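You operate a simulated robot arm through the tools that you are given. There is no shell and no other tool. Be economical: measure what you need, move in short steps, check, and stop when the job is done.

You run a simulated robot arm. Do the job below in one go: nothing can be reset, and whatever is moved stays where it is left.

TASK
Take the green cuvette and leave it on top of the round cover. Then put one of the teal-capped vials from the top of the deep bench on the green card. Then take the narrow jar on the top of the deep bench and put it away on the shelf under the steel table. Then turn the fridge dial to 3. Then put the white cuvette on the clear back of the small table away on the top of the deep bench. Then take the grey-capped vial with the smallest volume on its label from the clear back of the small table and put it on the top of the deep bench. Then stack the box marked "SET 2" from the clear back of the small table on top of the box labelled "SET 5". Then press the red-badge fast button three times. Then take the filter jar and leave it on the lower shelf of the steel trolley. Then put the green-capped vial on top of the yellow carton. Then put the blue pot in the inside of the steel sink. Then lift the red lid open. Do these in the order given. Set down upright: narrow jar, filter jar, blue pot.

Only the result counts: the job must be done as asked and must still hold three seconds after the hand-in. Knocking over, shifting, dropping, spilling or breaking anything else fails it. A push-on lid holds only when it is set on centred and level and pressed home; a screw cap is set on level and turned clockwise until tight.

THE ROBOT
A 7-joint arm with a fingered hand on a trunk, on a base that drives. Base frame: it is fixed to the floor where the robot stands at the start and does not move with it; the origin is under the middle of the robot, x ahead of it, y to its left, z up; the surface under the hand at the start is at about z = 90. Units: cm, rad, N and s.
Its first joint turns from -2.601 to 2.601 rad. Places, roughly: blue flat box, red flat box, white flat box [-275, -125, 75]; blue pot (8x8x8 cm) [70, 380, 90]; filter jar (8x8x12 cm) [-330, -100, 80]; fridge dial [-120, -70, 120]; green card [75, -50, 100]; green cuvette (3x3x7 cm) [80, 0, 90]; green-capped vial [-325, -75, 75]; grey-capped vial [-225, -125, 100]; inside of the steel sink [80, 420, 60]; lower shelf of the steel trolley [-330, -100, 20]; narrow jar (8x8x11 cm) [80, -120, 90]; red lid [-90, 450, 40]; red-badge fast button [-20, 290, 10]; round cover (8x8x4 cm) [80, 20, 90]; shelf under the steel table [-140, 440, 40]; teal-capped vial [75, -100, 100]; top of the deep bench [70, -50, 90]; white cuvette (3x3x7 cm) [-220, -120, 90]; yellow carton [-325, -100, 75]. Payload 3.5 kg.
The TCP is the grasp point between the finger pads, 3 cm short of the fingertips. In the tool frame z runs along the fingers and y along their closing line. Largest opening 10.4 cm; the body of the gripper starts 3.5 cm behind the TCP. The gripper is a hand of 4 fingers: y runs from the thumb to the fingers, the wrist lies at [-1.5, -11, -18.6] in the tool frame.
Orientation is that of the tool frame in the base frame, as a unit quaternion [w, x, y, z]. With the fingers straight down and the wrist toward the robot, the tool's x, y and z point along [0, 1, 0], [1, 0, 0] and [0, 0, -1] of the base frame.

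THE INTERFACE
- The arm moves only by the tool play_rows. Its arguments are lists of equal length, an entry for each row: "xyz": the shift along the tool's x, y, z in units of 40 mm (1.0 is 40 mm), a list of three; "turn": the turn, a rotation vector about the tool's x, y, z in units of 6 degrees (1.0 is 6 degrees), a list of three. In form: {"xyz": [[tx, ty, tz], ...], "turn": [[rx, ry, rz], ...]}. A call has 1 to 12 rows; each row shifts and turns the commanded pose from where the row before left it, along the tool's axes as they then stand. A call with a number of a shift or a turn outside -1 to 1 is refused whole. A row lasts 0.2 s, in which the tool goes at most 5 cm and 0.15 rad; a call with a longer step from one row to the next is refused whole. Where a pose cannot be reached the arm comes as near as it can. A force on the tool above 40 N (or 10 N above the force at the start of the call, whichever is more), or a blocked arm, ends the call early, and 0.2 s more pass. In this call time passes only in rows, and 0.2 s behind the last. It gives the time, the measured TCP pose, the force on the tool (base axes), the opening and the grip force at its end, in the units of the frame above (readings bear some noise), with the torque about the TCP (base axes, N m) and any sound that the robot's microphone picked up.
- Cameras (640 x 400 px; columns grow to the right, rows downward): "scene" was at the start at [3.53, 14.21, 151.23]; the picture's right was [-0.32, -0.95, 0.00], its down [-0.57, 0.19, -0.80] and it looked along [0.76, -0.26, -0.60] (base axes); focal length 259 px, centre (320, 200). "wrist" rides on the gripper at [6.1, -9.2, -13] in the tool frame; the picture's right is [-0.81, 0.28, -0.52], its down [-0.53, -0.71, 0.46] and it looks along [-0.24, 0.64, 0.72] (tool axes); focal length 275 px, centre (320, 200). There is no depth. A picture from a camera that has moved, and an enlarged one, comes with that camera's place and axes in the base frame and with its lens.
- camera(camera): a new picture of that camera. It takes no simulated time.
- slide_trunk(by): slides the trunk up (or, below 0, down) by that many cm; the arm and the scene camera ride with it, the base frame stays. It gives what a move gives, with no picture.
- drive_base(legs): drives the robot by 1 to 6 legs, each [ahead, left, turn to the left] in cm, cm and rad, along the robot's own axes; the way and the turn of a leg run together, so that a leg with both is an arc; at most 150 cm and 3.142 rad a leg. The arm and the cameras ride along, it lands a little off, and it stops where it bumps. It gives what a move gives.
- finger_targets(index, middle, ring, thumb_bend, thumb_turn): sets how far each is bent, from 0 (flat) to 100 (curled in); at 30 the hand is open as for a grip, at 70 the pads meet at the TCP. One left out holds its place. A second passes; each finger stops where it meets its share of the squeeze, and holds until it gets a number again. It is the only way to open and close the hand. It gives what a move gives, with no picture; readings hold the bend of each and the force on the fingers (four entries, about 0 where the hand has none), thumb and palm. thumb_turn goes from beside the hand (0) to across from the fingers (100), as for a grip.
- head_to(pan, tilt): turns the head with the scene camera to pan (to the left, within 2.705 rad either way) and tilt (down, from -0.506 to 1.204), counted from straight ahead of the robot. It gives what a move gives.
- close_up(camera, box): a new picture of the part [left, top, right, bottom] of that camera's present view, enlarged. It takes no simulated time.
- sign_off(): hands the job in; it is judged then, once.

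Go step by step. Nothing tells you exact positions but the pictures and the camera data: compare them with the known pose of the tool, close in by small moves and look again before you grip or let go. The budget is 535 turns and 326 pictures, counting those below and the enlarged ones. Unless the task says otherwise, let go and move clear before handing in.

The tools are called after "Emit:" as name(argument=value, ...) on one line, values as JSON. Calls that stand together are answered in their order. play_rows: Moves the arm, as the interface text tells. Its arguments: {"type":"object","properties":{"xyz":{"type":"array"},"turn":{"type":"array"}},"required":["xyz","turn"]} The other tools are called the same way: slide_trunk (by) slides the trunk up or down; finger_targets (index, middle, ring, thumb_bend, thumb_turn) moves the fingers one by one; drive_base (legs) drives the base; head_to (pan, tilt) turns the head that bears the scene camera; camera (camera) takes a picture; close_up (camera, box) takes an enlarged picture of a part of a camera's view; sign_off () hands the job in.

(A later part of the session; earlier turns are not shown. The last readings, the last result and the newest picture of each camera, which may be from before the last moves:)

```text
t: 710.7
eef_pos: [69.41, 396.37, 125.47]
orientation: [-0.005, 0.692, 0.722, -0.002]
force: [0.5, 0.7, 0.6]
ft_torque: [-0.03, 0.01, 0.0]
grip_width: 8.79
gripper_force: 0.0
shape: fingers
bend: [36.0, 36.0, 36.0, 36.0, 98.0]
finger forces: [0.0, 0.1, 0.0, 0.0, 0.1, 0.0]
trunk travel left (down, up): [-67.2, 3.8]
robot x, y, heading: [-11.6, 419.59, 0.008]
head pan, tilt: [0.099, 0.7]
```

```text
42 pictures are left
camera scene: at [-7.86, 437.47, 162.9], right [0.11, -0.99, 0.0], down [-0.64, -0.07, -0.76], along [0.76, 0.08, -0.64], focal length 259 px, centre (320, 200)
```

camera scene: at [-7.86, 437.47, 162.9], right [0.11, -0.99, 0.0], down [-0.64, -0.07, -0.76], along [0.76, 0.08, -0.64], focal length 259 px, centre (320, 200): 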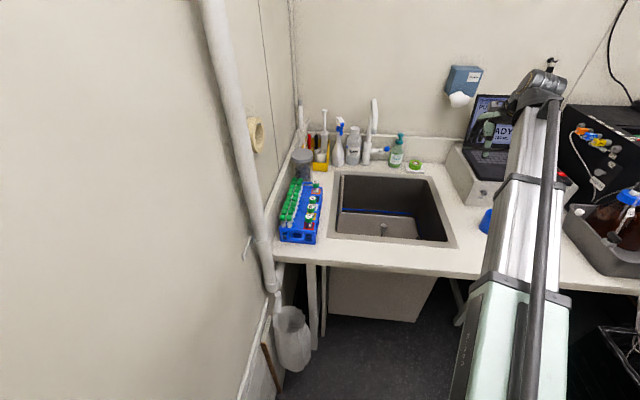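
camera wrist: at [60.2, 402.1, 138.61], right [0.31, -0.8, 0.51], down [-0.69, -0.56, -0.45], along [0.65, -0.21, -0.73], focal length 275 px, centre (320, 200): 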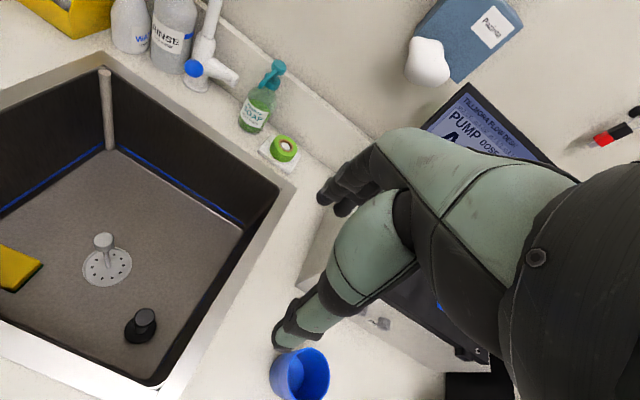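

The sink floor is at about z 75 with a free spot near [82, 412]; the pot stands at [68, 381.5]. Moving over the pot.

Emit:
play_rows(xyz=[[-0.9, -0.12, 0], [-0.9, -0.12, 0], [-0.95, -0.13, 0], [-0.95, -0.13, 0], [0, 0, 0.95], [0, 0, 0.95], [0, 0, 0.95], [0, 0, 0.95]], turn=[[0, 0, 0], [0, 0, 0], [0, 0, 0], [0, 0, 0], [0, 0, 0], [0, 0, 0], [0, 0, 0], [0, 0, 0]])

Emit:
finger_targets(index=30, middle=30, ring=30, thumb_bend=30)

Emit:
camera(camera="wrist")

```text
t: 712.5
eef_pos: [67.99, 381.56, 110.44]
orientation: [-0.004, 0.692, 0.722, -0.003]
force: [-0.1, 0.4, 0.0]
ft_torque: [0.03, -0.03, -0.01]
grip_width: 8.8
gripper_force: 0.0
shape: fingers
bend: [36.0, 36.0, 36.0, 36.0, 98.0]
finger forces: [0.0, 0.0, 0.0, 0.0, 0.1, 0.0]
trunk travel left (down, up): [-67.2, 3.8]
robot x, y, heading: [-11.47, 419.58, 0.007]
head pan, tilt: [0.099, 0.7]
```

```text
t: 713.5
eef_pos: [68.0, 381.58, 110.53]
orientation: [-0.004, 0.692, 0.722, -0.001]
force: [-0.7, -0.4, 0.8]
ft_torque: [-0.01, 0.0, 0.0]
grip_width: 10.28
gripper_force: 0.2
shape: fingers
bend: [30.0, 30.0, 30.0, 30.0, 98.0]
finger forces: [0.0, 0.1, 0.0, 0.1, 0.0, 0.0]
trunk travel left (down, up): [-67.2, 3.8]
robot x, y, heading: [-11.28, 419.66, 0.003]
head pan, tilt: [0.099, 0.7]
```

```text
41 pictures are left
camera wrist: at [58.77, 387.37, 123.53], right [0.31, -0.8, 0.51], down [-0.69, -0.56, -0.45], along [0.65, -0.21, -0.73], focal length 275 px, centre (320, 200)
```

wrist: 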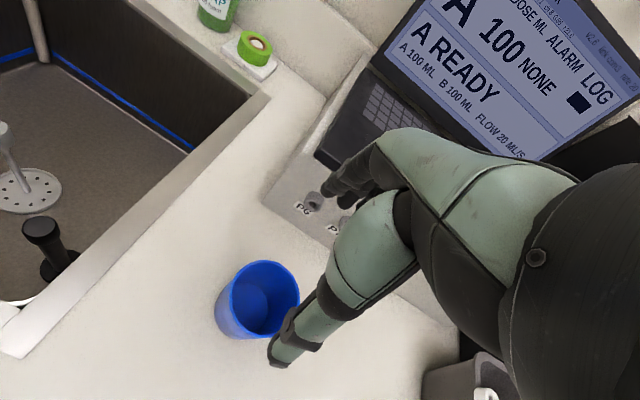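

Pot rim is 6.8 cm wide, centred under the hand. Descending and gripping.

Emit:
play_rows(xyz=[[-0.13, 0, 0.9], [0, 0, 0.9], [0, 0, 0.9], [0, 0, 0.8], [0, 0, 0.5]], turn=[[0, 0, 0], [0, 0, 0], [0, 0, 0], [0, 0, 0], [0, 0, 0]])

Emit:
finger_targets(index=42, middle=42, ring=42, thumb_bend=42)

Emit:
finger_targets(index=51, middle=52, ring=53, thumb_bend=51)

Emit:
play_rows(xyz=[[0, 0, -0.4], [0, 0, -0.6]], turn=[[0, 0, 0], [0, 0, 0]])

Emit:
camera(camera="wrist")

```text
t: 714.7
eef_pos: [67.78, 381.16, 94.63]
orientation: [-0.002, 0.693, 0.721, -0.001]
force: [-0.6, -0.2, 9.4]
ft_torque: [0.01, 0.13, -0.04]
grip_width: 10.56
gripper_force: 4.2
shape: fingers
bend: [30.0, 30.0, 30.0, 30.0, 98.0]
finger forces: [2.8, 0.1, 0.0, 0.0, 5.7, 0.0]
trunk travel left (down, up): [-67.2, 3.8]
robot x, y, heading: [-11.46, 419.64, 0.008]
head pan, tilt: [0.099, 0.7]
```

```text
t: 715.7
eef_pos: [67.62, 381.05, 94.72]
orientation: [-0.003, 0.692, 0.722, -0.002]
force: [0.5, 1.9, 16.2]
ft_torque: [0.01, 0.19, -0.09]
grip_width: 8.91
gripper_force: 16.9
shape: fingers
bend: [35.0, 42.0, 42.0, 41.0, 98.0]
finger forces: [15.7, 0.1, 0.1, 0.1, 17.9, 0.0]
trunk travel left (down, up): [-67.2, 3.8]
robot x, y, heading: [-11.56, 419.43, 0.003]
head pan, tilt: [0.099, 0.7]
```

```text
t: 716.7
eef_pos: [67.77, 381.15, 94.63]
orientation: [-0.002, 0.692, 0.722, -0.001]
force: [3.7, 2.3, 20.5]
ft_torque: [-0.02, 0.09, -0.1]
grip_width: 7.76
gripper_force: 31.7
shape: fingers
bend: [37.0, 48.0, 51.0, 50.0, 99.0]
finger forces: [26.3, 4.3, 1.6, 0.1, 31.0, 0.0]
trunk travel left (down, up): [-67.2, 3.8]
robot x, y, heading: [-11.57, 419.77, 0.009]
head pan, tilt: [0.099, 0.7]
```

```text
t: 717.3
eef_pos: [67.71, 381.01, 98.26]
orientation: [-0.005, 0.692, 0.722, -0.003]
force: [-0.2, 0.5, -1.1]
ft_torque: [-0.03, -0.01, 0.03]
grip_width: 7.36
gripper_force: 22.3
shape: fingers
bend: [41.0, 48.0, 51.0, 49.0, 99.0]
finger forces: [16.9, 3.7, 1.3, 0.0, 22.3, 0.0]
trunk travel left (down, up): [-67.2, 3.8]
robot x, y, heading: [-11.33, 419.65, 0.009]
head pan, tilt: [0.099, 0.7]
```

```text
40 pictures are left
camera wrist: at [58.56, 386.82, 111.33], right [0.31, -0.8, 0.51], down [-0.69, -0.56, -0.45], along [0.65, -0.21, -0.73], focal length 275 px, centre (320, 200)
```

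wrist: 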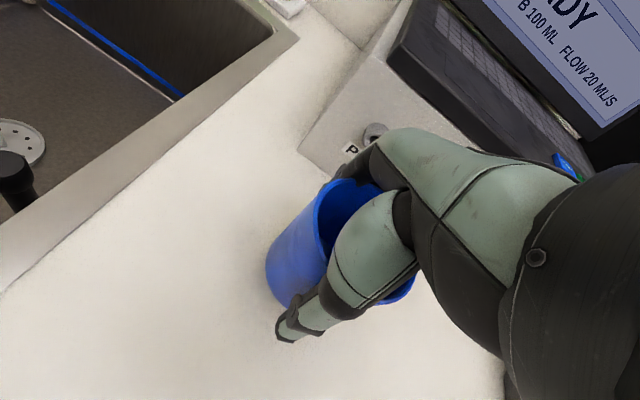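

The pot is lifted. Raising and carrying it over the sink.

Emit:
play_rows(xyz=[[0, 0, -0.9], [0, 0, -0.9], [0, 0, -0.9], [0.845, 0.433, 0], [0.845, 0.433, 0], [0.845, 0.433, 0], [0.845, 0.433, 0], [0.845, 0.433, 0], [0.845, 0.433, 0], [0.845, 0.433, 0], [0.845, 0.433, 0], [0.845, 0.433, 0]], turn=[[0, 0, 0], [0, 0, 0], [0, 0, 0], [0, 0, 0], [0, 0, 0], [0, 0, 0], [0, 0, 0], [0, 0, 0], [0, 0, 0], [0, 0, 0], [0, 0, 0], [0, 0, 0]])

Emit:
camera(camera="wrist")

Emit:
camera(camera="scene")

```text
t: 719.9
eef_pos: [82.3, 412.14, 109.14]
orientation: [-0.004, 0.693, 0.721, -0.002]
force: [0.5, 0.7, -0.5]
ft_torque: [-0.02, 0.01, -0.01]
grip_width: 7.32
gripper_force: 21.7
shape: fingers
bend: [42.0, 48.0, 51.0, 49.0, 99.0]
finger forces: [16.4, 3.7, 1.5, 0.1, 22.0, 0.0]
trunk travel left (down, up): [-67.2, 3.8]
robot x, y, heading: [-11.39, 419.94, 0.01]
head pan, tilt: [0.099, 0.7]
```

```text
39 pictures are left
camera wrist: at [73.13, 417.95, 122.27], right [0.31, -0.8, 0.51], down [-0.69, -0.56, -0.45], along [0.65, -0.22, -0.73], focal length 275 px, centre (320, 200)
```

wrist: 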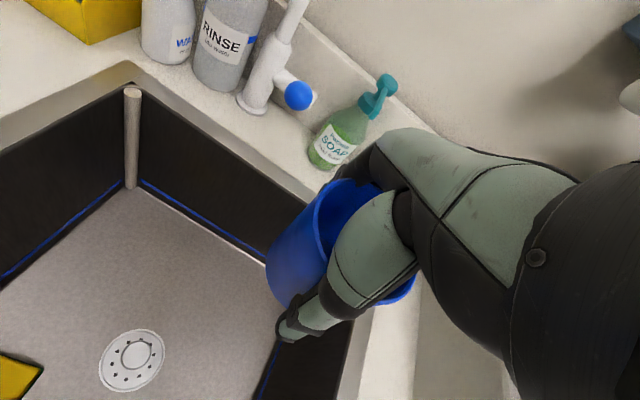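

```text
38 pictures are left
camera scene: at [-7.84, 437.56, 162.89], right [0.11, -0.99, 0.0], down [-0.64, -0.07, -0.76], along [0.76, 0.08, -0.64], focal length 259 px, centre (320, 200)
```

scene: 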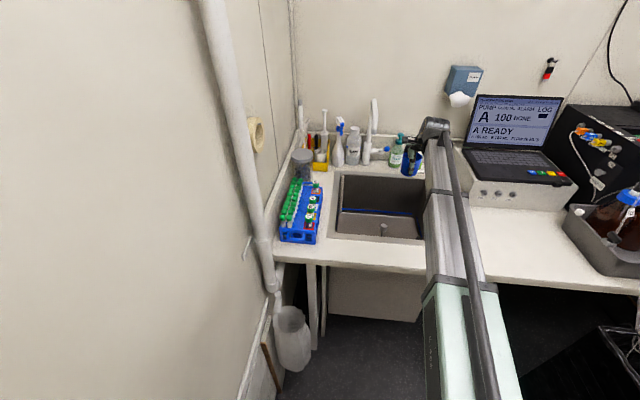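

The spot under the pot is clear floor. Lowering it into the sink.

Emit:
play_rows(xyz=[[0, 0, 0.95], [0, 0, 0.95], [0, 0, 0.95], [0, 0, 0.95], [0, 0, 0.95], [0, 0, 0.95], [0, 0, 0.7]], turn=[[0, 0, 0], [0, 0, 0], [0, 0, 0], [0, 0, 0], [0, 0, 0], [0, 0, 0], [0, 0, 0]])

Emit:
camera(camera="wrist")

```text
t: 721.5
eef_pos: [81.88, 412.2, 83.67]
orientation: [-0.003, 0.692, 0.721, -0.002]
force: [-0.1, 0.6, -0.4]
ft_torque: [0.0, -0.04, -0.06]
grip_width: 7.25
gripper_force: 22.0
shape: fingers
bend: [42.0, 48.0, 51.0, 49.0, 99.0]
finger forces: [16.0, 3.7, 1.5, 0.0, 21.5, 0.0]
trunk travel left (down, up): [-67.2, 3.8]
robot x, y, heading: [-11.48, 419.79, 0.01]
head pan, tilt: [0.099, 0.7]
```

```text
37 pictures are left
camera wrist: at [72.84, 418.07, 96.7], right [0.31, -0.8, 0.51], down [-0.69, -0.56, -0.45], along [0.65, -0.21, -0.73], focal length 275 px, centre (320, 200)
```

wrist: 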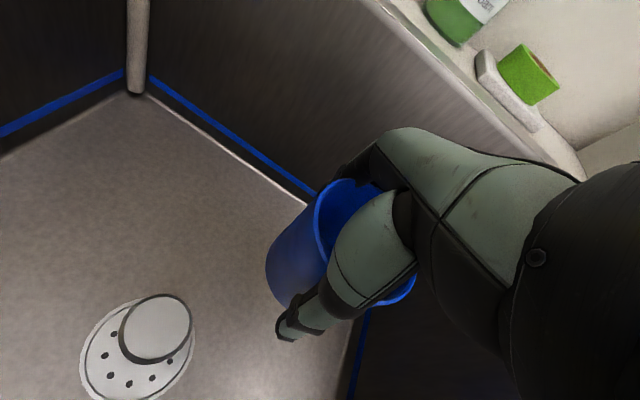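

The sink floor is actually lower (z ≈ 61), and the arm would meet the front rim with this low grip. I'll put the pot back on the bench and regrip it higher with the hand tilted, so the arm stays above the rim.

Emit:
play_rows(xyz=[[0, 0, -0.95], [0, 0, -0.95], [0, 0, -0.95], [0, 0, -0.95], [0, 0, -0.95], [0, 0, -0.95], [0, 0, -0.95]], turn=[[0, 0, 0], [0, 0, 0], [0, 0, 0], [0, 0, 0], [0, 0, 0], [0, 0, 0], [0, 0, 0]])

Emit:
play_rows(xyz=[[-0.845, -0.433, 0], [-0.845, -0.433, 0], [-0.845, -0.433, 0], [-0.845, -0.433, 0], [-0.845, -0.433, 0], [-0.845, -0.433, 0], [-0.845, -0.433, 0], [-0.845, -0.433, 0], [-0.7, -0.433, 0], [0, 0, 0.9], [0, 0, 0.9], [0, 0, 0.9]], turn=[[0, 0, 0], [0, 0, 0], [0, 0, 0], [0, 0, 0], [0, 0, 0], [0, 0, 0], [0, 0, 0], [0, 0, 0], [0, 0, 0], [0, 0, 0], [0, 0, 0], [0, 0, 0]])

Emit:
play_rows(xyz=[[0, 0, 0.5]], turn=[[0, 0, 0]])

Emit:
camera(camera="wrist")

```text
t: 723.1
eef_pos: [82.24, 412.27, 110.46]
orientation: [-0.005, 0.692, 0.722, -0.003]
force: [0.3, -0.1, -0.5]
ft_torque: [-0.02, 0.01, 0.0]
grip_width: 7.19
gripper_force: 20.5
shape: fingers
bend: [42.0, 48.0, 51.0, 49.0, 99.0]
finger forces: [15.5, 3.6, 1.4, 0.0, 20.9, 0.0]
trunk travel left (down, up): [-67.2, 3.8]
robot x, y, heading: [-11.72, 419.72, 0.009]
head pan, tilt: [0.099, 0.7]
```

```text
t: 725.7
eef_pos: [67.79, 381.77, 99.37]
orientation: [-0.003, 0.692, 0.722, -0.002]
force: [0.7, -0.7, -0.6]
ft_torque: [-0.03, -0.01, 0.0]
grip_width: 7.12
gripper_force: 20.2
shape: fingers
bend: [42.0, 48.0, 51.0, 49.0, 99.0]
finger forces: [15.1, 3.7, 1.4, 0.0, 20.5, 0.0]
trunk travel left (down, up): [-67.2, 3.8]
robot x, y, heading: [-11.67, 419.74, 0.01]
head pan, tilt: [0.099, 0.7]
```

```text
t: 726.1
eef_pos: [67.66, 381.73, 97.29]
orientation: [-0.003, 0.693, 0.721, -0.002]
force: [-0.5, 0.7, -1.4]
ft_torque: [-0.01, -0.01, -0.01]
grip_width: 7.13
gripper_force: 20.3
shape: fingers
bend: [42.0, 48.0, 51.0, 49.0, 99.0]
finger forces: [15.1, 3.6, 1.4, 0.0, 20.5, 0.1]
trunk travel left (down, up): [-67.2, 3.8]
robot x, y, heading: [-11.7, 419.34, 0.006]
head pan, tilt: [0.099, 0.7]
```

```text
36 pictures are left
camera wrist: at [58.47, 387.49, 110.4], right [0.31, -0.8, 0.51], down [-0.69, -0.56, -0.45], along [0.65, -0.22, -0.73], focal length 275 px, centre (320, 200)
```

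wrist: 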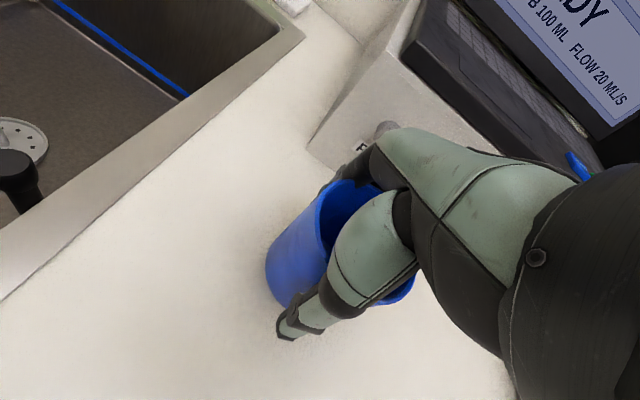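

Setting the pot down on the bench.

Emit:
play_rows(xyz=[[0, 0, 0.45]], turn=[[0, 0, 0]])

Emit:
play_rows(xyz=[[0, 0, 0.1]], turn=[[0, 0, 0]])

Emit:
play_rows(xyz=[[0, 0, 0.08]], turn=[[0, 0, 0]])

```text
t: 726.5
eef_pos: [67.76, 381.68, 95.45]
orientation: [-0.004, 0.692, 0.722, -0.001]
force: [0.5, 0.1, 0.3]
ft_torque: [-0.03, 0.04, 0.02]
grip_width: 7.14
gripper_force: 20.2
shape: fingers
bend: [42.0, 48.0, 51.0, 49.0, 99.0]
finger forces: [15.1, 3.7, 1.4, 0.0, 20.6, 0.0]
trunk travel left (down, up): [-67.2, 3.8]
robot x, y, heading: [-11.92, 420.05, 0.009]
head pan, tilt: [0.099, 0.7]
```

```text
t: 726.9
eef_pos: [67.8, 381.7, 95.15]
orientation: [-0.003, 0.692, 0.722, -0.002]
force: [0.1, -0.2, 0.0]
ft_torque: [-0.02, -0.01, -0.01]
grip_width: 7.13
gripper_force: 20.0
shape: fingers
bend: [42.0, 48.0, 51.0, 49.0, 99.0]
finger forces: [15.1, 3.6, 1.4, 0.0, 20.4, 0.1]
trunk travel left (down, up): [-67.2, 3.8]
robot x, y, heading: [-11.06, 419.34, 0.005]
head pan, tilt: [0.099, 0.7]
```

```text
t: 727.3
eef_pos: [67.66, 381.71, 94.86]
orientation: [-0.004, 0.692, 0.722, -0.002]
force: [0.4, 0.7, 1.7]
ft_torque: [-0.04, -0.01, 0.02]
grip_width: 7.14
gripper_force: 20.7
shape: fingers
bend: [42.0, 48.0, 51.0, 49.0, 99.0]
finger forces: [15.7, 3.6, 1.6, 0.0, 21.0, 0.0]
trunk travel left (down, up): [-67.2, 3.8]
robot x, y, heading: [-11.66, 419.93, 0.002]
head pan, tilt: [0.099, 0.7]
```

Touching down. Releasing, lifting off, moving the base closer to the bench and tilting the hand for the regrip.

Emit:
finger_targets(index=38, middle=42, ring=44, thumb_bend=43)

Emit:
finger_targets(index=28, middle=28, ring=28, thumb_bend=28)

Emit:
play_rows(xyz=[[0, 0, -0.5], [0, 0, -0.9], [0, 0, -0.9], [0, 0, -0.9]], turn=[[0, 0, 0], [0, 0, 0], [0, 0, 0], [0, 0, 0]])

Emit:
drive_base(legs=[[14, 0, 0]])

Emit:
slide_trunk(by=3.8)

```text
t: 728.3
eef_pos: [67.69, 381.68, 94.81]
orientation: [-0.003, 0.692, 0.722, -0.002]
force: [-1.3, 0.1, 3.9]
ft_torque: [-0.01, 0.12, -0.01]
grip_width: 8.41
gripper_force: 6.8
shape: fingers
bend: [35.0, 42.0, 44.0, 43.0, 99.0]
finger forces: [6.4, 0.0, 0.0, 0.0, 7.9, 0.0]
trunk travel left (down, up): [-67.2, 3.8]
robot x, y, heading: [-11.78, 419.55, 0.007]
head pan, tilt: [0.099, 0.7]
```

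```text
t: 729.3
eef_pos: [67.72, 381.77, 94.81]
orientation: [-0.005, 0.692, 0.722, -0.002]
force: [-0.2, -0.7, -0.7]
ft_torque: [-0.02, 0.02, -0.03]
grip_width: 10.72
gripper_force: 0.0
shape: fingers
bend: [28.0, 28.0, 28.0, 28.0, 97.0]
finger forces: [0.0, 0.1, 0.1, 0.1, 0.1, 0.0]
trunk travel left (down, up): [-67.2, 3.8]
robot x, y, heading: [-11.56, 419.55, 0.008]
head pan, tilt: [0.099, 0.7]
```

```text
t: 730.3
eef_pos: [67.81, 381.66, 107.67]
orientation: [-0.003, 0.692, 0.722, -0.002]
force: [-0.4, -0.4, -0.2]
ft_torque: [0.01, -0.06, 0.0]
grip_width: 10.74
gripper_force: 0.0
shape: fingers
bend: [28.0, 28.0, 28.0, 28.0, 97.0]
finger forces: [0.0, 0.1, 0.1, 0.0, 0.0, 0.1]
trunk travel left (down, up): [-67.2, 3.8]
robot x, y, heading: [-11.34, 419.93, 0.004]
head pan, tilt: [0.099, 0.7]
```

```text
t: 731.6
eef_pos: [82.04, 381.96, 107.89]
orientation: [-0.003, 0.692, 0.722, -0.001]
force: [-6.4, -0.3, 19.4]
ft_torque: [-0.16, -0.9, -0.1]
grip_width: 10.75
gripper_force: 9.7
shape: fingers
bend: [28.0, 30.0, 28.0, 28.0, 97.0]
finger forces: [0.1, 19.4, 0.0, 0.0, 0.0, 0.1]
trunk travel left (down, up): [-67.2, 3.8]
robot x, y, heading: [2.75, 419.58, 0.01]
head pan, tilt: [0.099, 0.7]
```

```text
t: 732.4
eef_pos: [82.05, 381.88, 111.49]
orientation: [-0.003, 0.692, 0.722, -0.002]
force: [0.0, -0.6, 0.7]
ft_torque: [-0.01, -0.01, -0.03]
grip_width: 10.74
gripper_force: 0.1
shape: fingers
bend: [28.0, 28.0, 28.0, 28.0, 97.0]
finger forces: [0.1, 0.1, 0.1, 0.0, 0.0, 0.0]
trunk travel left (down, up): [-71.0, 0.0]
robot x, y, heading: [2.82, 419.97, 0.01]
head pan, tilt: [0.099, 0.7]
```

The hand was carried forward over the pump as I drove and touched it. Lifting and pulling back, then looking.

Emit:
play_rows(xyz=[[0, 0, -0.5], [0, -0.9, 0], [0, -0.9, 0], [0, -0.9, 0], [0, -0.8, 0]], turn=[[0, 0, 0], [0, 0, 0], [0, 0, 0], [0, 0, 0], [0, 0, 0]])

Emit:
camera(camera="scene")

Emit:
camera(camera="wrist")

```text
t: 733.6
eef_pos: [68.09, 381.28, 113.84]
orientation: [-0.003, 0.692, 0.721, -0.002]
force: [0.2, 0.9, 0.1]
ft_torque: [-0.01, 0.01, -0.02]
grip_width: 10.74
gripper_force: 0.0
shape: fingers
bend: [28.0, 28.0, 28.0, 28.0, 97.0]
finger forces: [0.1, 0.0, 0.0, 0.0, 0.0, 0.0]
trunk travel left (down, up): [-71.0, 0.0]
robot x, y, heading: [2.96, 419.87, 0.008]
head pan, tilt: [0.099, 0.7]
```

```text
35 pictures are left
camera scene: at [6.37, 437.61, 166.69], right [0.11, -0.99, 0.0], down [-0.64, -0.07, -0.77], along [0.76, 0.08, -0.64], focal length 259 px, centre (320, 200)
```

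scene: 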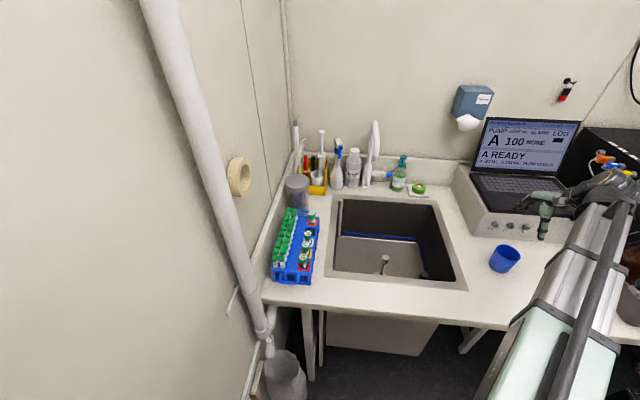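

```text
34 pictures are left
camera wrist: at [58.82, 387.08, 126.76], right [0.31, -0.8, 0.51], down [-0.69, -0.56, -0.45], along [0.65, -0.22, -0.73], focal length 275 px, centre (320, 200)
```

wrist: 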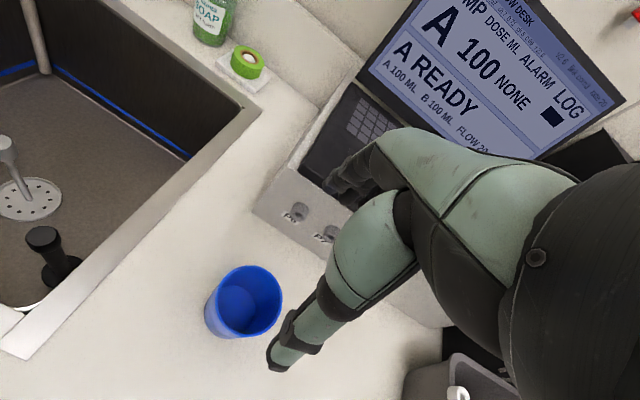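

Nothing was displaced. Now tilting the hand 15°, opening a bit wider and descending on the pot for a higher grip.

Emit:
finger_targets(index=22, middle=22, ring=22, thumb_bend=26)

Emit:
play_rows(xyz=[[0, 0, 0], [0, 0, 0], [0, 0, 0], [0, 0.25, 0.85], [0, 0.23, 0.85], [0, 0.23, 0.85], [0, 0.23, 0.85]], turn=[[0.9, 0, 0], [0.9, 0, 0], [0.7, 0, 0], [0, 0, 0], [0, 0, 0], [0, 0, 0], [0, 0, 0]])

Emit:
camera(camera="wrist")

```text
t: 734.6
eef_pos: [68.07, 381.26, 113.65]
orientation: [-0.003, 0.692, 0.722, -0.002]
force: [-0.8, 0.1, -0.4]
ft_torque: [-0.05, -0.01, 0.03]
grip_width: 11.79
gripper_force: 0.1
shape: fingers
bend: [22.0, 22.0, 22.0, 26.0, 97.0]
finger forces: [0.0, 0.0, 0.0, 0.0, 0.0, 0.0]
trunk travel left (down, up): [-71.0, 0.0]
robot x, y, heading: [2.66, 419.8, 0.003]
head pan, tilt: [0.099, 0.7]
```

```text
t: 736.2
eef_pos: [68.12, 381.4, 99.3]
orientation: [-0.093, 0.686, 0.715, -0.095]
force: [-0.4, -0.1, -0.1]
ft_torque: [-0.01, -0.01, -0.03]
grip_width: 11.82
gripper_force: 0.1
shape: fingers
bend: [22.0, 22.0, 22.0, 26.0, 97.0]
finger forces: [0.0, 0.0, 0.0, 0.0, 0.1, 0.1]
trunk travel left (down, up): [-71.0, 0.0]
robot x, y, heading: [3.1, 419.71, 0.004]
head pan, tilt: [0.099, 0.7]
```

```text
33 pictures are left
camera wrist: at [62.71, 387.29, 114.31], right [0.44, -0.79, 0.42], down [-0.79, -0.57, -0.25], along [0.44, -0.22, -0.87], focal length 275 px, centre (320, 200)
```

wrist: 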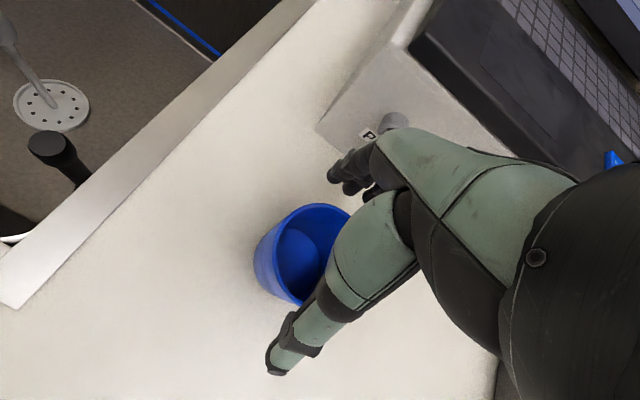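

Aligned with the pot. Down the last 3.7 cm and closing.

Emit:
play_rows(xyz=[[0, 0.12, 0.45], [0, 0.12, 0.44]], turn=[[0, 0, 0], [0, 0, 0]])

Emit:
finger_targets(index=40, middle=40, ring=40, thumb_bend=40)

Emit:
finger_targets(index=47, middle=48, ring=49, thumb_bend=48)

```text
t: 736.8
eef_pos: [68.13, 381.36, 95.65]
orientation: [-0.093, 0.686, 0.716, -0.096]
force: [-0.5, 0.2, 0.4]
ft_torque: [0.01, -0.02, 0.03]
grip_width: 11.78
gripper_force: 0.1
shape: fingers
bend: [22.0, 22.0, 22.0, 26.0, 97.0]
finger forces: [0.0, 0.0, 0.0, 0.1, 0.0, 0.0]
trunk travel left (down, up): [-71.0, 0.0]
robot x, y, heading: [2.8, 420.1, 0.009]
head pan, tilt: [0.099, 0.7]
```

```text
t: 737.8
eef_pos: [68.12, 381.34, 95.59]
orientation: [-0.093, 0.686, 0.715, -0.096]
force: [0.8, 1.0, 0.7]
ft_torque: [-0.04, -0.01, -0.01]
grip_width: 8.14
gripper_force: 3.0
shape: fingers
bend: [39.0, 38.0, 40.0, 39.0, 99.0]
finger forces: [1.1, 1.5, 0.1, 0.0, 2.9, 0.0]
trunk travel left (down, up): [-71.0, 0.0]
robot x, y, heading: [3.03, 419.77, 0.007]
head pan, tilt: [0.099, 0.7]
```

```text
t: 738.8
eef_pos: [68.27, 381.43, 95.69]
orientation: [-0.094, 0.686, 0.715, -0.096]
force: [1.8, -0.2, 5.2]
ft_torque: [-0.03, -0.26, 0.04]
grip_width: 7.67
gripper_force: 13.6
shape: fingers
bend: [42.0, 42.0, 46.0, 43.0, 99.0]
finger forces: [4.1, 5.9, 2.7, 0.0, 14.0, 0.0]
trunk travel left (down, up): [-71.0, 0.0]
robot x, y, heading: [2.83, 419.61, 0.008]
head pan, tilt: [0.099, 0.7]
```

Good, balanced grip. Lifting and carrying it over the sink again.

Emit:
play_rows(xyz=[[0, -0.13, -0.5], [0, -0.26, -0.96], [0, -0.26, -0.96], [0, -0.26, -0.96], [0.935, 0.529, -0.143], [0.935, 0.529, -0.143], [0.935, 0.529, -0.143], [0.935, 0.529, -0.143], [0.935, 0.529, -0.143], [0.935, 0.529, -0.143], [0.935, 0.529, -0.143], [0.935, 0.529, -0.143]], turn=[[0, 0, 0], [0, 0, 0], [0, 0, 0], [0, 0, 0], [0, 0, 0], [0, 0, 0], [0, 0, 0], [0, 0, 0], [0, 0, 0], [0, 0, 0], [0, 0, 0], [0, 0, 0]])

Emit:
camera(camera="wrist")

```text
t: 741.4
eef_pos: [84.57, 411.95, 109.89]
orientation: [-0.093, 0.686, 0.715, -0.097]
force: [-0.1, 0.5, -0.3]
ft_torque: [0.0, 0.04, -0.03]
grip_width: 7.08
gripper_force: 8.0
shape: fingers
bend: [44.0, 44.0, 48.0, 44.0, 99.0]
finger forces: [4.0, 3.4, 1.0, 0.0, 8.3, 0.0]
trunk travel left (down, up): [-71.0, 0.0]
robot x, y, heading: [2.89, 419.7, 0.012]
head pan, tilt: [0.099, 0.7]
```

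```text
32 pictures are left
camera wrist: at [78.96, 417.91, 124.84], right [0.44, -0.79, 0.42], down [-0.79, -0.56, -0.25], along [0.44, -0.22, -0.87], focal length 275 px, centre (320, 200)
```

wrist: 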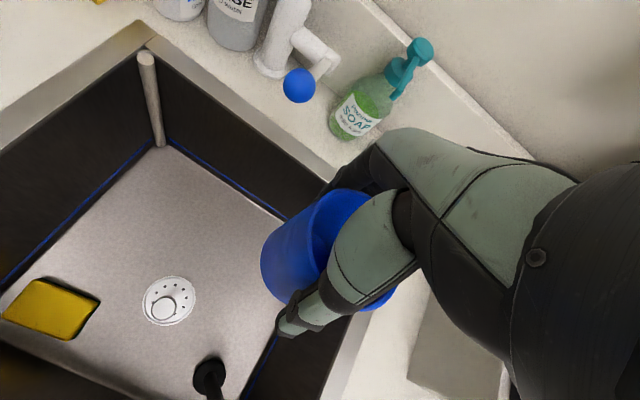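

Firming the grip a little, then lowering into the sink.

Emit:
finger_targets(index=49, middle=50, ring=52, thumb_bend=50)

Emit:
play_rows(xyz=[[0, 0.253, 0.916], [0, 0.253, 0.916], [0, 0.253, 0.916], [0, 0.253, 0.916], [0, 0.253, 0.916], [0, 0.253, 0.916], [0, 0.253, 0.916], [0, 0.253, 0.916]], turn=[[0, 0, 0], [0, 0, 0], [0, 0, 0], [0, 0, 0], [0, 0, 0], [0, 0, 0], [0, 0, 0], [0, 0, 0]])

Emit:
camera(camera="wrist")

Emit:
camera(camera="scene")

```text
t: 742.4
eef_pos: [84.36, 411.77, 109.93]
orientation: [-0.094, 0.687, 0.714, -0.097]
force: [0.1, -0.2, -0.1]
ft_torque: [-0.02, 0.0, 0.01]
grip_width: 6.91
gripper_force: 11.7
shape: fingers
bend: [44.0, 45.0, 49.0, 45.0, 99.0]
finger forces: [5.1, 4.3, 2.4, 0.1, 12.5, 0.1]
trunk travel left (down, up): [-71.0, 0.0]
robot x, y, heading: [2.96, 419.6, 0.006]
head pan, tilt: [0.099, 0.7]
```

```text
t: 744.2
eef_pos: [84.54, 411.96, 79.57]
orientation: [-0.093, 0.686, 0.715, -0.096]
force: [-0.5, -0.1, -0.3]
ft_torque: [0.01, -0.02, 0.0]
grip_width: 6.88
gripper_force: 12.2
shape: fingers
bend: [45.0, 45.0, 49.0, 45.0, 99.0]
finger forces: [4.9, 4.3, 2.3, 0.0, 12.1, 0.1]
trunk travel left (down, up): [-71.0, 0.0]
robot x, y, heading: [2.83, 419.67, 0.008]
head pan, tilt: [0.099, 0.7]
```

```text
31 pictures are left
camera wrist: at [79.14, 417.91, 94.44], right [0.44, -0.79, 0.42], down [-0.79, -0.57, -0.25], along [0.44, -0.22, -0.87], focal length 275 px, centre (320, 200)
```

wrist: 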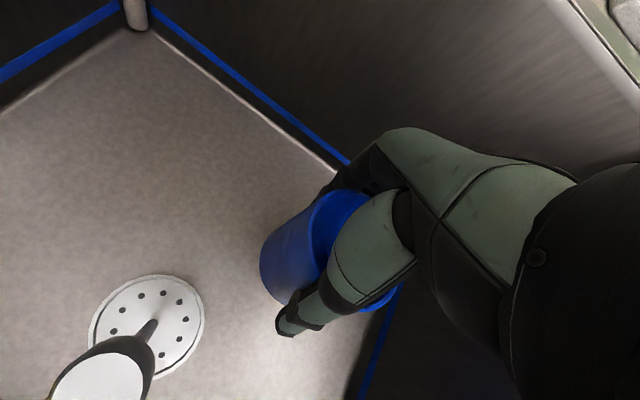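

```text
30 pictures are left
camera scene: at [6.46, 437.61, 166.7], right [0.11, -0.99, 0.0], down [-0.64, -0.07, -0.76], along [0.76, 0.08, -0.64], focal length 259 px, centre (320, 200)
```

scene: 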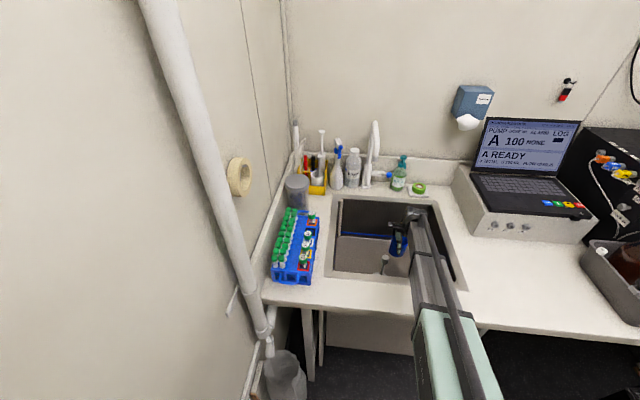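

Beam is still above the rim. Going on down in steps, watching the force.

Emit:
play_rows(xyz=[[0, 0.15, 0.55], [0, 0.15, 0.55], [0, 0.13, 0.48]], turn=[[0, 0, 0], [0, 0, 0], [0, 0, 0]])

Emit:
play_rows(xyz=[[0, 0.07, 0.24]], turn=[[0, 0, 0]])

Emit:
close_up(camera="scene", box=[310, 180, 490, 320])

```text
t: 745.0
eef_pos: [84.68, 411.95, 72.96]
orientation: [-0.094, 0.686, 0.715, -0.096]
force: [0.1, -0.7, 0.6]
ft_torque: [0.0, -0.02, -0.01]
grip_width: 6.93
gripper_force: 11.8
shape: fingers
bend: [45.0, 45.0, 49.0, 45.0, 99.0]
finger forces: [4.9, 4.3, 2.3, 0.0, 12.0, 0.0]
trunk travel left (down, up): [-71.0, 0.0]
robot x, y, heading: [3.1, 419.45, 0.008]
head pan, tilt: [0.099, 0.7]
```

```text
t: 745.4
eef_pos: [84.56, 412.07, 71.86]
orientation: [-0.093, 0.685, 0.716, -0.096]
force: [-0.7, 0.1, -0.8]
ft_torque: [0.06, -0.01, 0.02]
grip_width: 6.91
gripper_force: 11.4
shape: fingers
bend: [45.0, 45.0, 49.0, 45.0, 99.0]
finger forces: [4.9, 4.3, 2.4, 0.0, 11.9, 0.0]
trunk travel left (down, up): [-71.0, 0.0]
robot x, y, heading: [2.98, 419.59, 0.01]
head pan, tilt: [0.099, 0.7]
```

```text
2.86 times, centred on (400, 250) of scene
camera zoom: at [6.43, 437.61, 166.69], right [0.11, -0.99, 0.0], down [-0.64, -0.07, -0.76], along [0.76, 0.08, -0.64], focal length 740 px, centre (91, 57)
```

zoom: 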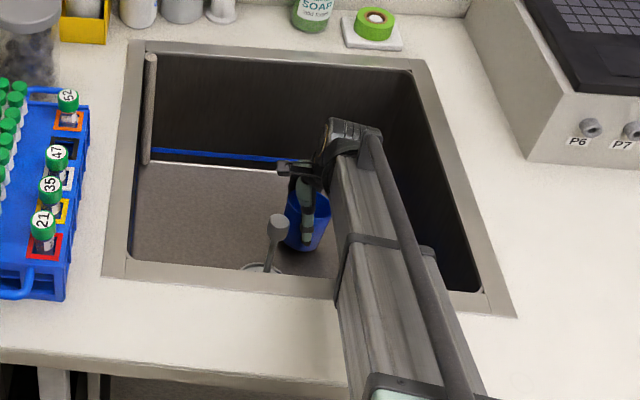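

Still clear of the rim. Continuing down a centimetre at a time.

Emit:
play_rows(xyz=[[0, 0.066, 0.241]], turn=[[0, 0, 0]])

Emit:
play_rows(xyz=[[0, 0.066, 0.241]], turn=[[0, 0, 0]])

Emit:
play_rows(xyz=[[0, 0.05, 0.18]], turn=[[0, 0, 0]])

Emit:
close_up(camera="wrist", box=[200, 160, 420, 360])

```text
t: 745.8
eef_pos: [84.47, 411.87, 70.94]
orientation: [-0.093, 0.686, 0.715, -0.096]
force: [0.4, -0.2, -0.9]
ft_torque: [0.01, 0.0, 0.02]
grip_width: 6.91
gripper_force: 11.3
shape: fingers
bend: [45.0, 45.0, 49.0, 45.0, 99.0]
finger forces: [4.9, 4.2, 2.3, 0.1, 12.0, 0.0]
trunk travel left (down, up): [-71.0, 0.0]
robot x, y, heading: [2.73, 419.77, 0.011]
head pan, tilt: [0.099, 0.7]
```

```text
t: 746.2
eef_pos: [84.45, 412.1, 70.18]
orientation: [-0.093, 0.686, 0.715, -0.095]
force: [-2.7, 5.4, 22.0]
ft_torque: [-0.16, -0.24, -0.03]
grip_width: 7.09
gripper_force: 14.8
shape: fingers
bend: [46.0, 46.0, 50.0, 45.0, 98.0]
finger forces: [3.4, 4.7, 2.0, 0.1, 19.2, 0.0]
trunk travel left (down, up): [-71.0, 0.0]
robot x, y, heading: [2.82, 419.91, 0.007]
head pan, tilt: [0.099, 0.7]
```

```text
t: 746.6
eef_pos: [84.39, 411.82, 69.37]
orientation: [-0.092, 0.687, 0.715, -0.095]
force: [-4.3, 0.6, 25.9]
ft_torque: [-0.23, -0.54, -0.06]
grip_width: 7.69
gripper_force: 19.2
shape: fingers
bend: [45.0, 44.0, 48.0, 43.0, 98.0]
finger forces: [3.4, 7.3, 3.7, 0.0, 24.3, 0.0]
trunk travel left (down, up): [-71.0, 0.0]
robot x, y, heading: [2.59, 419.69, 0.008]
head pan, tilt: [0.099, 0.7]
```

```text
2.00 times, centred on (310, 260) of wrist
camera zoom: at [78.84, 417.83, 84.28], right [0.43, -0.79, 0.43], down [-0.78, -0.57, -0.25], along [0.44, -0.22, -0.87], focal length 551 px, centre (340, 80)
```

zoom: 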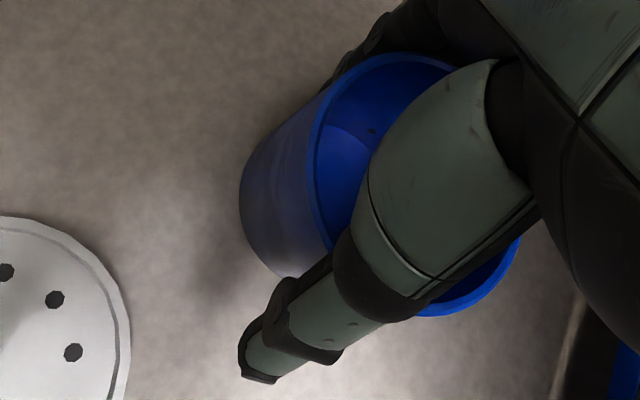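

The pot has reached the sink floor. Easing off and releasing.

Emit:
play_rows(xyz=[[0, -0.055, -0.2]], turn=[[0, 0, 0]])

Emit:
finger_targets(index=40, middle=40, ring=44, thumb_bend=40)

Emit:
finger_targets(index=26, middle=26, ring=26, thumb_bend=28)

Emit:
close_up(camera="wrist", box=[200, 160, 420, 360])

```text
t: 747.0
eef_pos: [84.53, 411.88, 69.64]
orientation: [-0.094, 0.686, 0.715, -0.096]
force: [0.6, 0.1, -0.7]
ft_torque: [0.0, -0.01, -0.03]
grip_width: 7.43
gripper_force: 14.5
shape: fingers
bend: [44.0, 44.0, 48.0, 44.0, 98.0]
finger forces: [4.6, 5.8, 3.7, 0.0, 15.5, 0.0]
trunk travel left (down, up): [-71.0, 0.0]
robot x, y, heading: [2.79, 419.74, 0.005]
head pan, tilt: [0.099, 0.7]
```

```text
t: 748.0
eef_pos: [84.54, 411.85, 69.94]
orientation: [-0.093, 0.686, 0.716, -0.096]
force: [-0.5, -0.6, 0.3]
ft_torque: [0.01, 0.03, 0.0]
grip_width: 8.0
gripper_force: 1.6
shape: fingers
bend: [40.0, 39.0, 44.0, 39.0, 98.0]
finger forces: [0.6, 1.0, 0.3, 0.0, 2.1, 0.0]
trunk travel left (down, up): [-71.0, 0.0]
robot x, y, heading: [2.8, 419.6, 0.004]
head pan, tilt: [0.099, 0.7]
```

```text
t: 749.0
eef_pos: [84.5, 411.9, 69.86]
orientation: [-0.094, 0.686, 0.715, -0.096]
force: [0.5, -0.1, 0.3]
ft_torque: [0.01, 0.03, -0.01]
grip_width: 11.04
gripper_force: 0.1
shape: fingers
bend: [26.0, 26.0, 26.0, 28.0, 97.0]
finger forces: [0.0, 0.0, 0.0, 0.1, 0.1, 0.0]
trunk travel left (down, up): [-71.0, 0.0]
robot x, y, heading: [2.85, 419.32, 0.007]
head pan, tilt: [0.099, 0.7]
```

```text
2.00 times, centred on (310, 260) of wrist
camera zoom: at [79.0, 417.86, 84.83], right [0.44, -0.79, 0.42], down [-0.79, -0.57, -0.25], along [0.44, -0.22, -0.87], focal length 551 px, centre (340, 80)
```

zoom: 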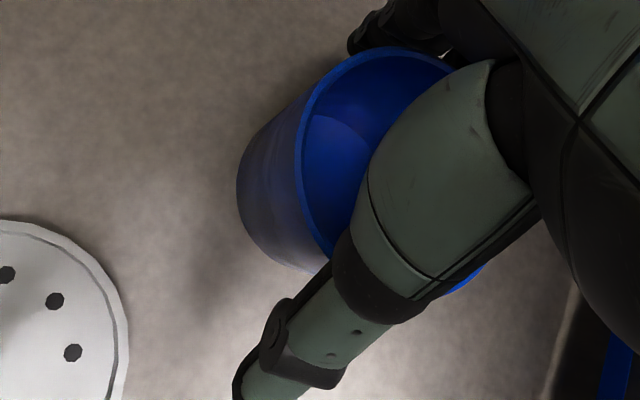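

The pot stands free on the sink floor. Lifting straight out.

Emit:
play_rows(xyz=[[0, -0.14, -0.5], [0, -0.26, -0.95], [0, -0.26, -0.95], [0, -0.26, -0.95], [0, -0.26, -0.95], [0, -0.26, -0.95], [0, -0.26, -0.95], [0, -0.26, -0.95], [0, -0.26, -0.95], [0, -0.26, -0.95], [0, -0.26, -0.95], [0, -0.26, -0.95]], turn=[[0, 0, 0], [0, 0, 0], [0, 0, 0], [0, 0, 0], [0, 0, 0], [0, 0, 0], [0, 0, 0], [0, 0, 0], [0, 0, 0], [0, 0, 0], [0, 0, 0], [0, 0, 0]])

Emit:
camera(camera="wrist")

```text
t: 751.6
eef_pos: [84.6, 411.91, 115.49]
orientation: [-0.094, 0.687, 0.714, -0.096]
force: [0.3, -0.5, 0.4]
ft_torque: [0.02, -0.01, 0.03]
grip_width: 11.04
gripper_force: 0.0
shape: fingers
bend: [26.0, 26.0, 26.0, 28.0, 97.0]
finger forces: [0.1, 0.0, 0.1, 0.0, 0.1, 0.0]
trunk travel left (down, up): [-71.0, 0.0]
robot x, y, heading: [2.86, 419.75, 0.007]
head pan, tilt: [0.099, 0.7]
```

```text
26 pictures are left
camera wrist: at [79.07, 417.81, 130.37], right [0.44, -0.79, 0.42], down [-0.79, -0.57, -0.25], along [0.44, -0.22, -0.87], focal length 275 px, centre (320, 200)
```

wrist: 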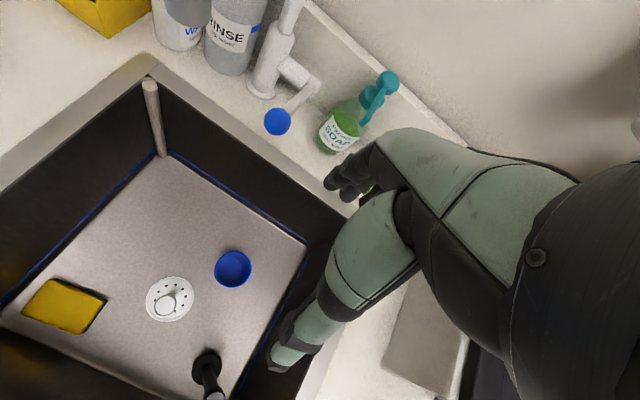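

Blue pot stands in the sink. Task 12: untilting, drawing the arm in, and driving back to stand before the red bin.

Emit:
play_rows(xyz=[[0, 0, 0], [0, 0, 0], [0, 0, 0], [0, -0.9, -0.2], [0, -0.9, -0.2], [0, -0.9, -0.2], [0, -0.9, 0]], turn=[[-0.9, 0, 0], [-0.9, 0, 0], [-0.75, 0, 0], [0, 0, 0], [0, 0, 0], [0, 0, 0], [0, 0, 0]])

Emit:
drive_base(legs=[[-65, -12, 0], [-33, -45, 0], [0, 0, 1.563]])

Emit:
head_to(pan=0, tilt=0.8)

Emit:
camera(camera="scene")

```text
t: 753.2
eef_pos: [70.04, 411.18, 117.71]
orientation: [-0.001, 0.692, 0.722, 0.0]
force: [-0.1, 0.6, -0.8]
ft_torque: [-0.01, 0.0, 0.0]
grip_width: 11.04
gripper_force: 0.1
shape: fingers
bend: [26.0, 26.0, 26.0, 28.0, 97.0]
finger forces: [0.0, 0.0, 0.0, 0.0, 0.0, 0.0]
trunk travel left (down, up): [-71.0, 0.0]
robot x, y, heading: [3.08, 419.94, 0.01]
head pan, tilt: [0.099, 0.7]
```

```text
t: 763.6
eef_pos: [-88.41, 429.93, 117.75]
orientation: [-0.001, -0.023, 1.0, -0.001]
force: [-1.0, -0.4, 0.0]
ft_torque: [0.02, 0.0, -0.01]
grip_width: 11.03
gripper_force: 0.1
shape: fingers
bend: [26.0, 26.0, 26.0, 28.0, 97.0]
finger forces: [0.0, 0.0, 0.1, 0.0, 0.1, 0.1]
trunk travel left (down, up): [-71.0, 0.0]
robot x, y, heading: [-96.88, 362.72, 1.578]
head pan, tilt: [0.099, 0.7]
```

```text
t: 764.3
eef_pos: [-88.46, 429.99, 117.66]
orientation: [-0.001, -0.022, 1.0, -0.001]
force: [0.2, -0.7, 0.4]
ft_torque: [0.04, 0.0, 0.0]
grip_width: 11.05
gripper_force: 0.1
shape: fingers
bend: [26.0, 26.0, 26.0, 28.0, 97.0]
finger forces: [0.0, 0.0, 0.0, 0.0, 0.0, 0.0]
trunk travel left (down, up): [-71.0, 0.0]
robot x, y, heading: [-96.86, 362.49, 1.58]
head pan, tilt: [0.0, 0.799]
```

```text
25 pictures are left
camera scene: at [-114.1, 366.03, 165.87], right [1.0, 0.01, 0.0], down [0.01, -0.72, -0.7], along [-0.01, 0.7, -0.72], focal length 259 px, centre (320, 200)
```

scene: 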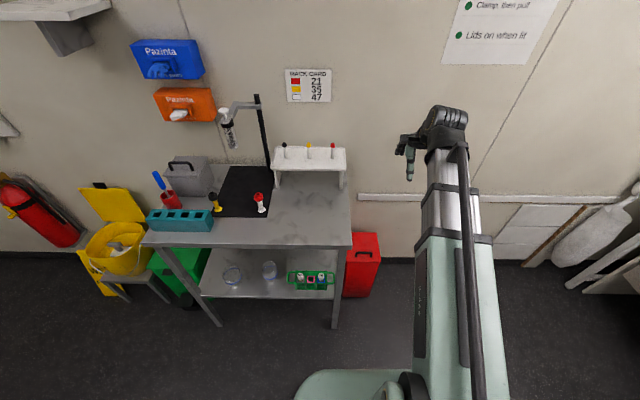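

Steel table items are all in place. Enlarging the red bin.

Emit:
close_up(camera="scene", box=[330, 215, 400, 305])

Emit:
camera(camera="wrist")

```text
4.44 times, centred on (365, 260) of scene
camera zoom: at [-114.1, 366.03, 165.87], right [1.0, 0.01, 0.0], down [0.01, -0.72, -0.7], along [-0.01, 0.7, -0.72], focal length 1151 px, centre (120, -67)
```

zoom: 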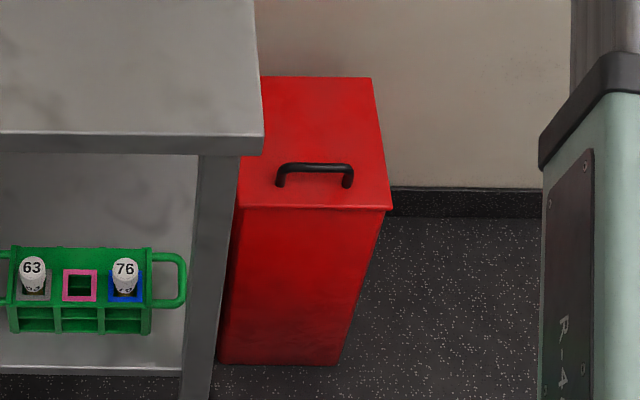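

```text
23 pictures are left
camera wrist: at [-94.0, 420.68, 130.7], right [0.8, 0.31, 0.52], down [0.56, -0.69, -0.46], along [0.21, 0.65, -0.73], focal length 275 px, centre (320, 200)
```

wrist: 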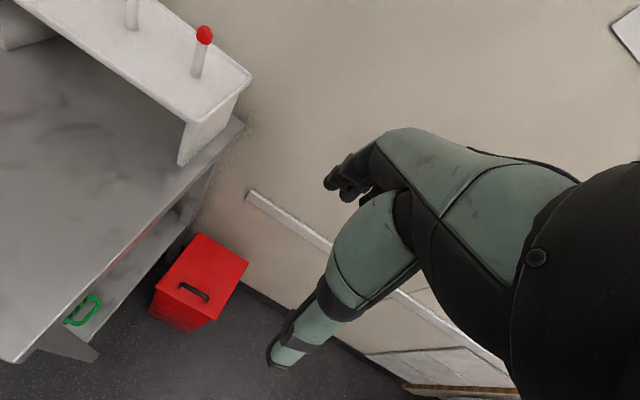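

The lid is hinged at the wall side with a bow handle on top, so holding the handle would trap the hand against the wall. I'll push the lid up from under its front overhang instead, with closed fingertips on a level hand. First shaping and pitching the hand up in free air.

Emit:
finger_targets(index=70, middle=70, ring=70, thumb_bend=68)

Emit:
play_rows(xyz=[[0, -0.5, 0], [0, -0.5, 0], [0, 0, 0], [0, 0, 0], [0, 0, 0], [0, 0, 0], [0, 0, 0], [0, 0, 0], [0, 0, 0], [0, 0, 0]], turn=[[0, 0, 0], [0, 0, 0], [-1, 0, 0], [-1, 0, 0], [-1, 0, 0], [-1, 0, 0], [-1, 0, 0], [-1, 0, 0], [-1, 0, 0], [-1, 0, 0]])

Emit:
play_rows(xyz=[[0, 0, 0], [0, 0, 0], [0, 0, 0], [0, 0, 0], [0, 0, 0], [0, 0, 0], [0, 0, 0]], turn=[[-1, 0, 0], [-1, 0, 0], [-1, 0, 0], [-1, 0, 0], [-1, 0, 0], [-1, 0, 0], [-1, 0, 0]])

Emit:
slide_trunk(by=-40)

```text
t: 765.3
eef_pos: [-88.37, 430.07, 117.72]
orientation: [0.0, -0.021, 1.0, -0.001]
force: [-0.1, -0.1, -0.9]
ft_torque: [-0.01, -0.03, -0.01]
grip_width: 0.37
gripper_force: 0.0
shape: fingers
bend: [70.0, 70.0, 70.0, 68.0, 100.0]
finger forces: [0.0, 0.0, 0.0, 0.0, 0.0, 0.0]
trunk travel left (down, up): [-71.0, 0.0]
robot x, y, heading: [-96.7, 362.63, 1.575]
head pan, tilt: [0.0, 0.799]
```

```text
t: 767.5
eef_pos: [-87.78, 427.96, 117.79]
orientation: [-0.009, -0.019, 0.914, 0.406]
force: [-0.2, 0.0, -0.8]
ft_torque: [-0.03, 0.02, 0.02]
grip_width: 0.41
gripper_force: 0.1
shape: fingers
bend: [70.0, 70.0, 70.0, 68.0, 100.0]
finger forces: [0.0, 0.0, 0.0, 0.1, 0.0, 0.0]
out of reach, approached as far as the arm can: row 8, 9, 10
trunk travel left (down, up): [-71.0, 0.0]
robot x, y, heading: [-96.79, 362.37, 1.577]
head pan, tilt: [0.0, 0.799]
```

```text
t: 769.1
eef_pos: [-87.81, 427.76, 117.86]
orientation: [-0.017, -0.015, 0.707, 0.707]
force: [-1.1, 0.1, -0.3]
ft_torque: [0.03, 0.0, 0.02]
grip_width: 0.38
gripper_force: 0.0
shape: fingers
bend: [70.0, 70.0, 70.0, 68.0, 100.0]
finger forces: [0.0, 0.1, 0.0, 0.0, 0.1, 0.0]
trunk travel left (down, up): [-71.0, 0.0]
robot x, y, heading: [-97.06, 362.59, 1.583]
head pan, tilt: [0.0, 0.799]
```

```text
t: 772.9
eef_pos: [-87.79, 427.77, 77.78]
orientation: [-0.016, -0.014, 0.708, 0.706]
force: [-0.3, 0.6, -0.1]
ft_torque: [-0.01, 0.01, 0.0]
grip_width: 0.39
gripper_force: 0.0
shape: fingers
bend: [70.0, 70.0, 70.0, 68.0, 100.0]
finger forces: [0.0, 0.1, 0.0, 0.1, 0.0, 0.1]
trunk travel left (down, up): [-31.0, 40.0]
robot x, y, heading: [-96.81, 362.49, 1.582]
head pan, tilt: [0.0, 0.799]
```

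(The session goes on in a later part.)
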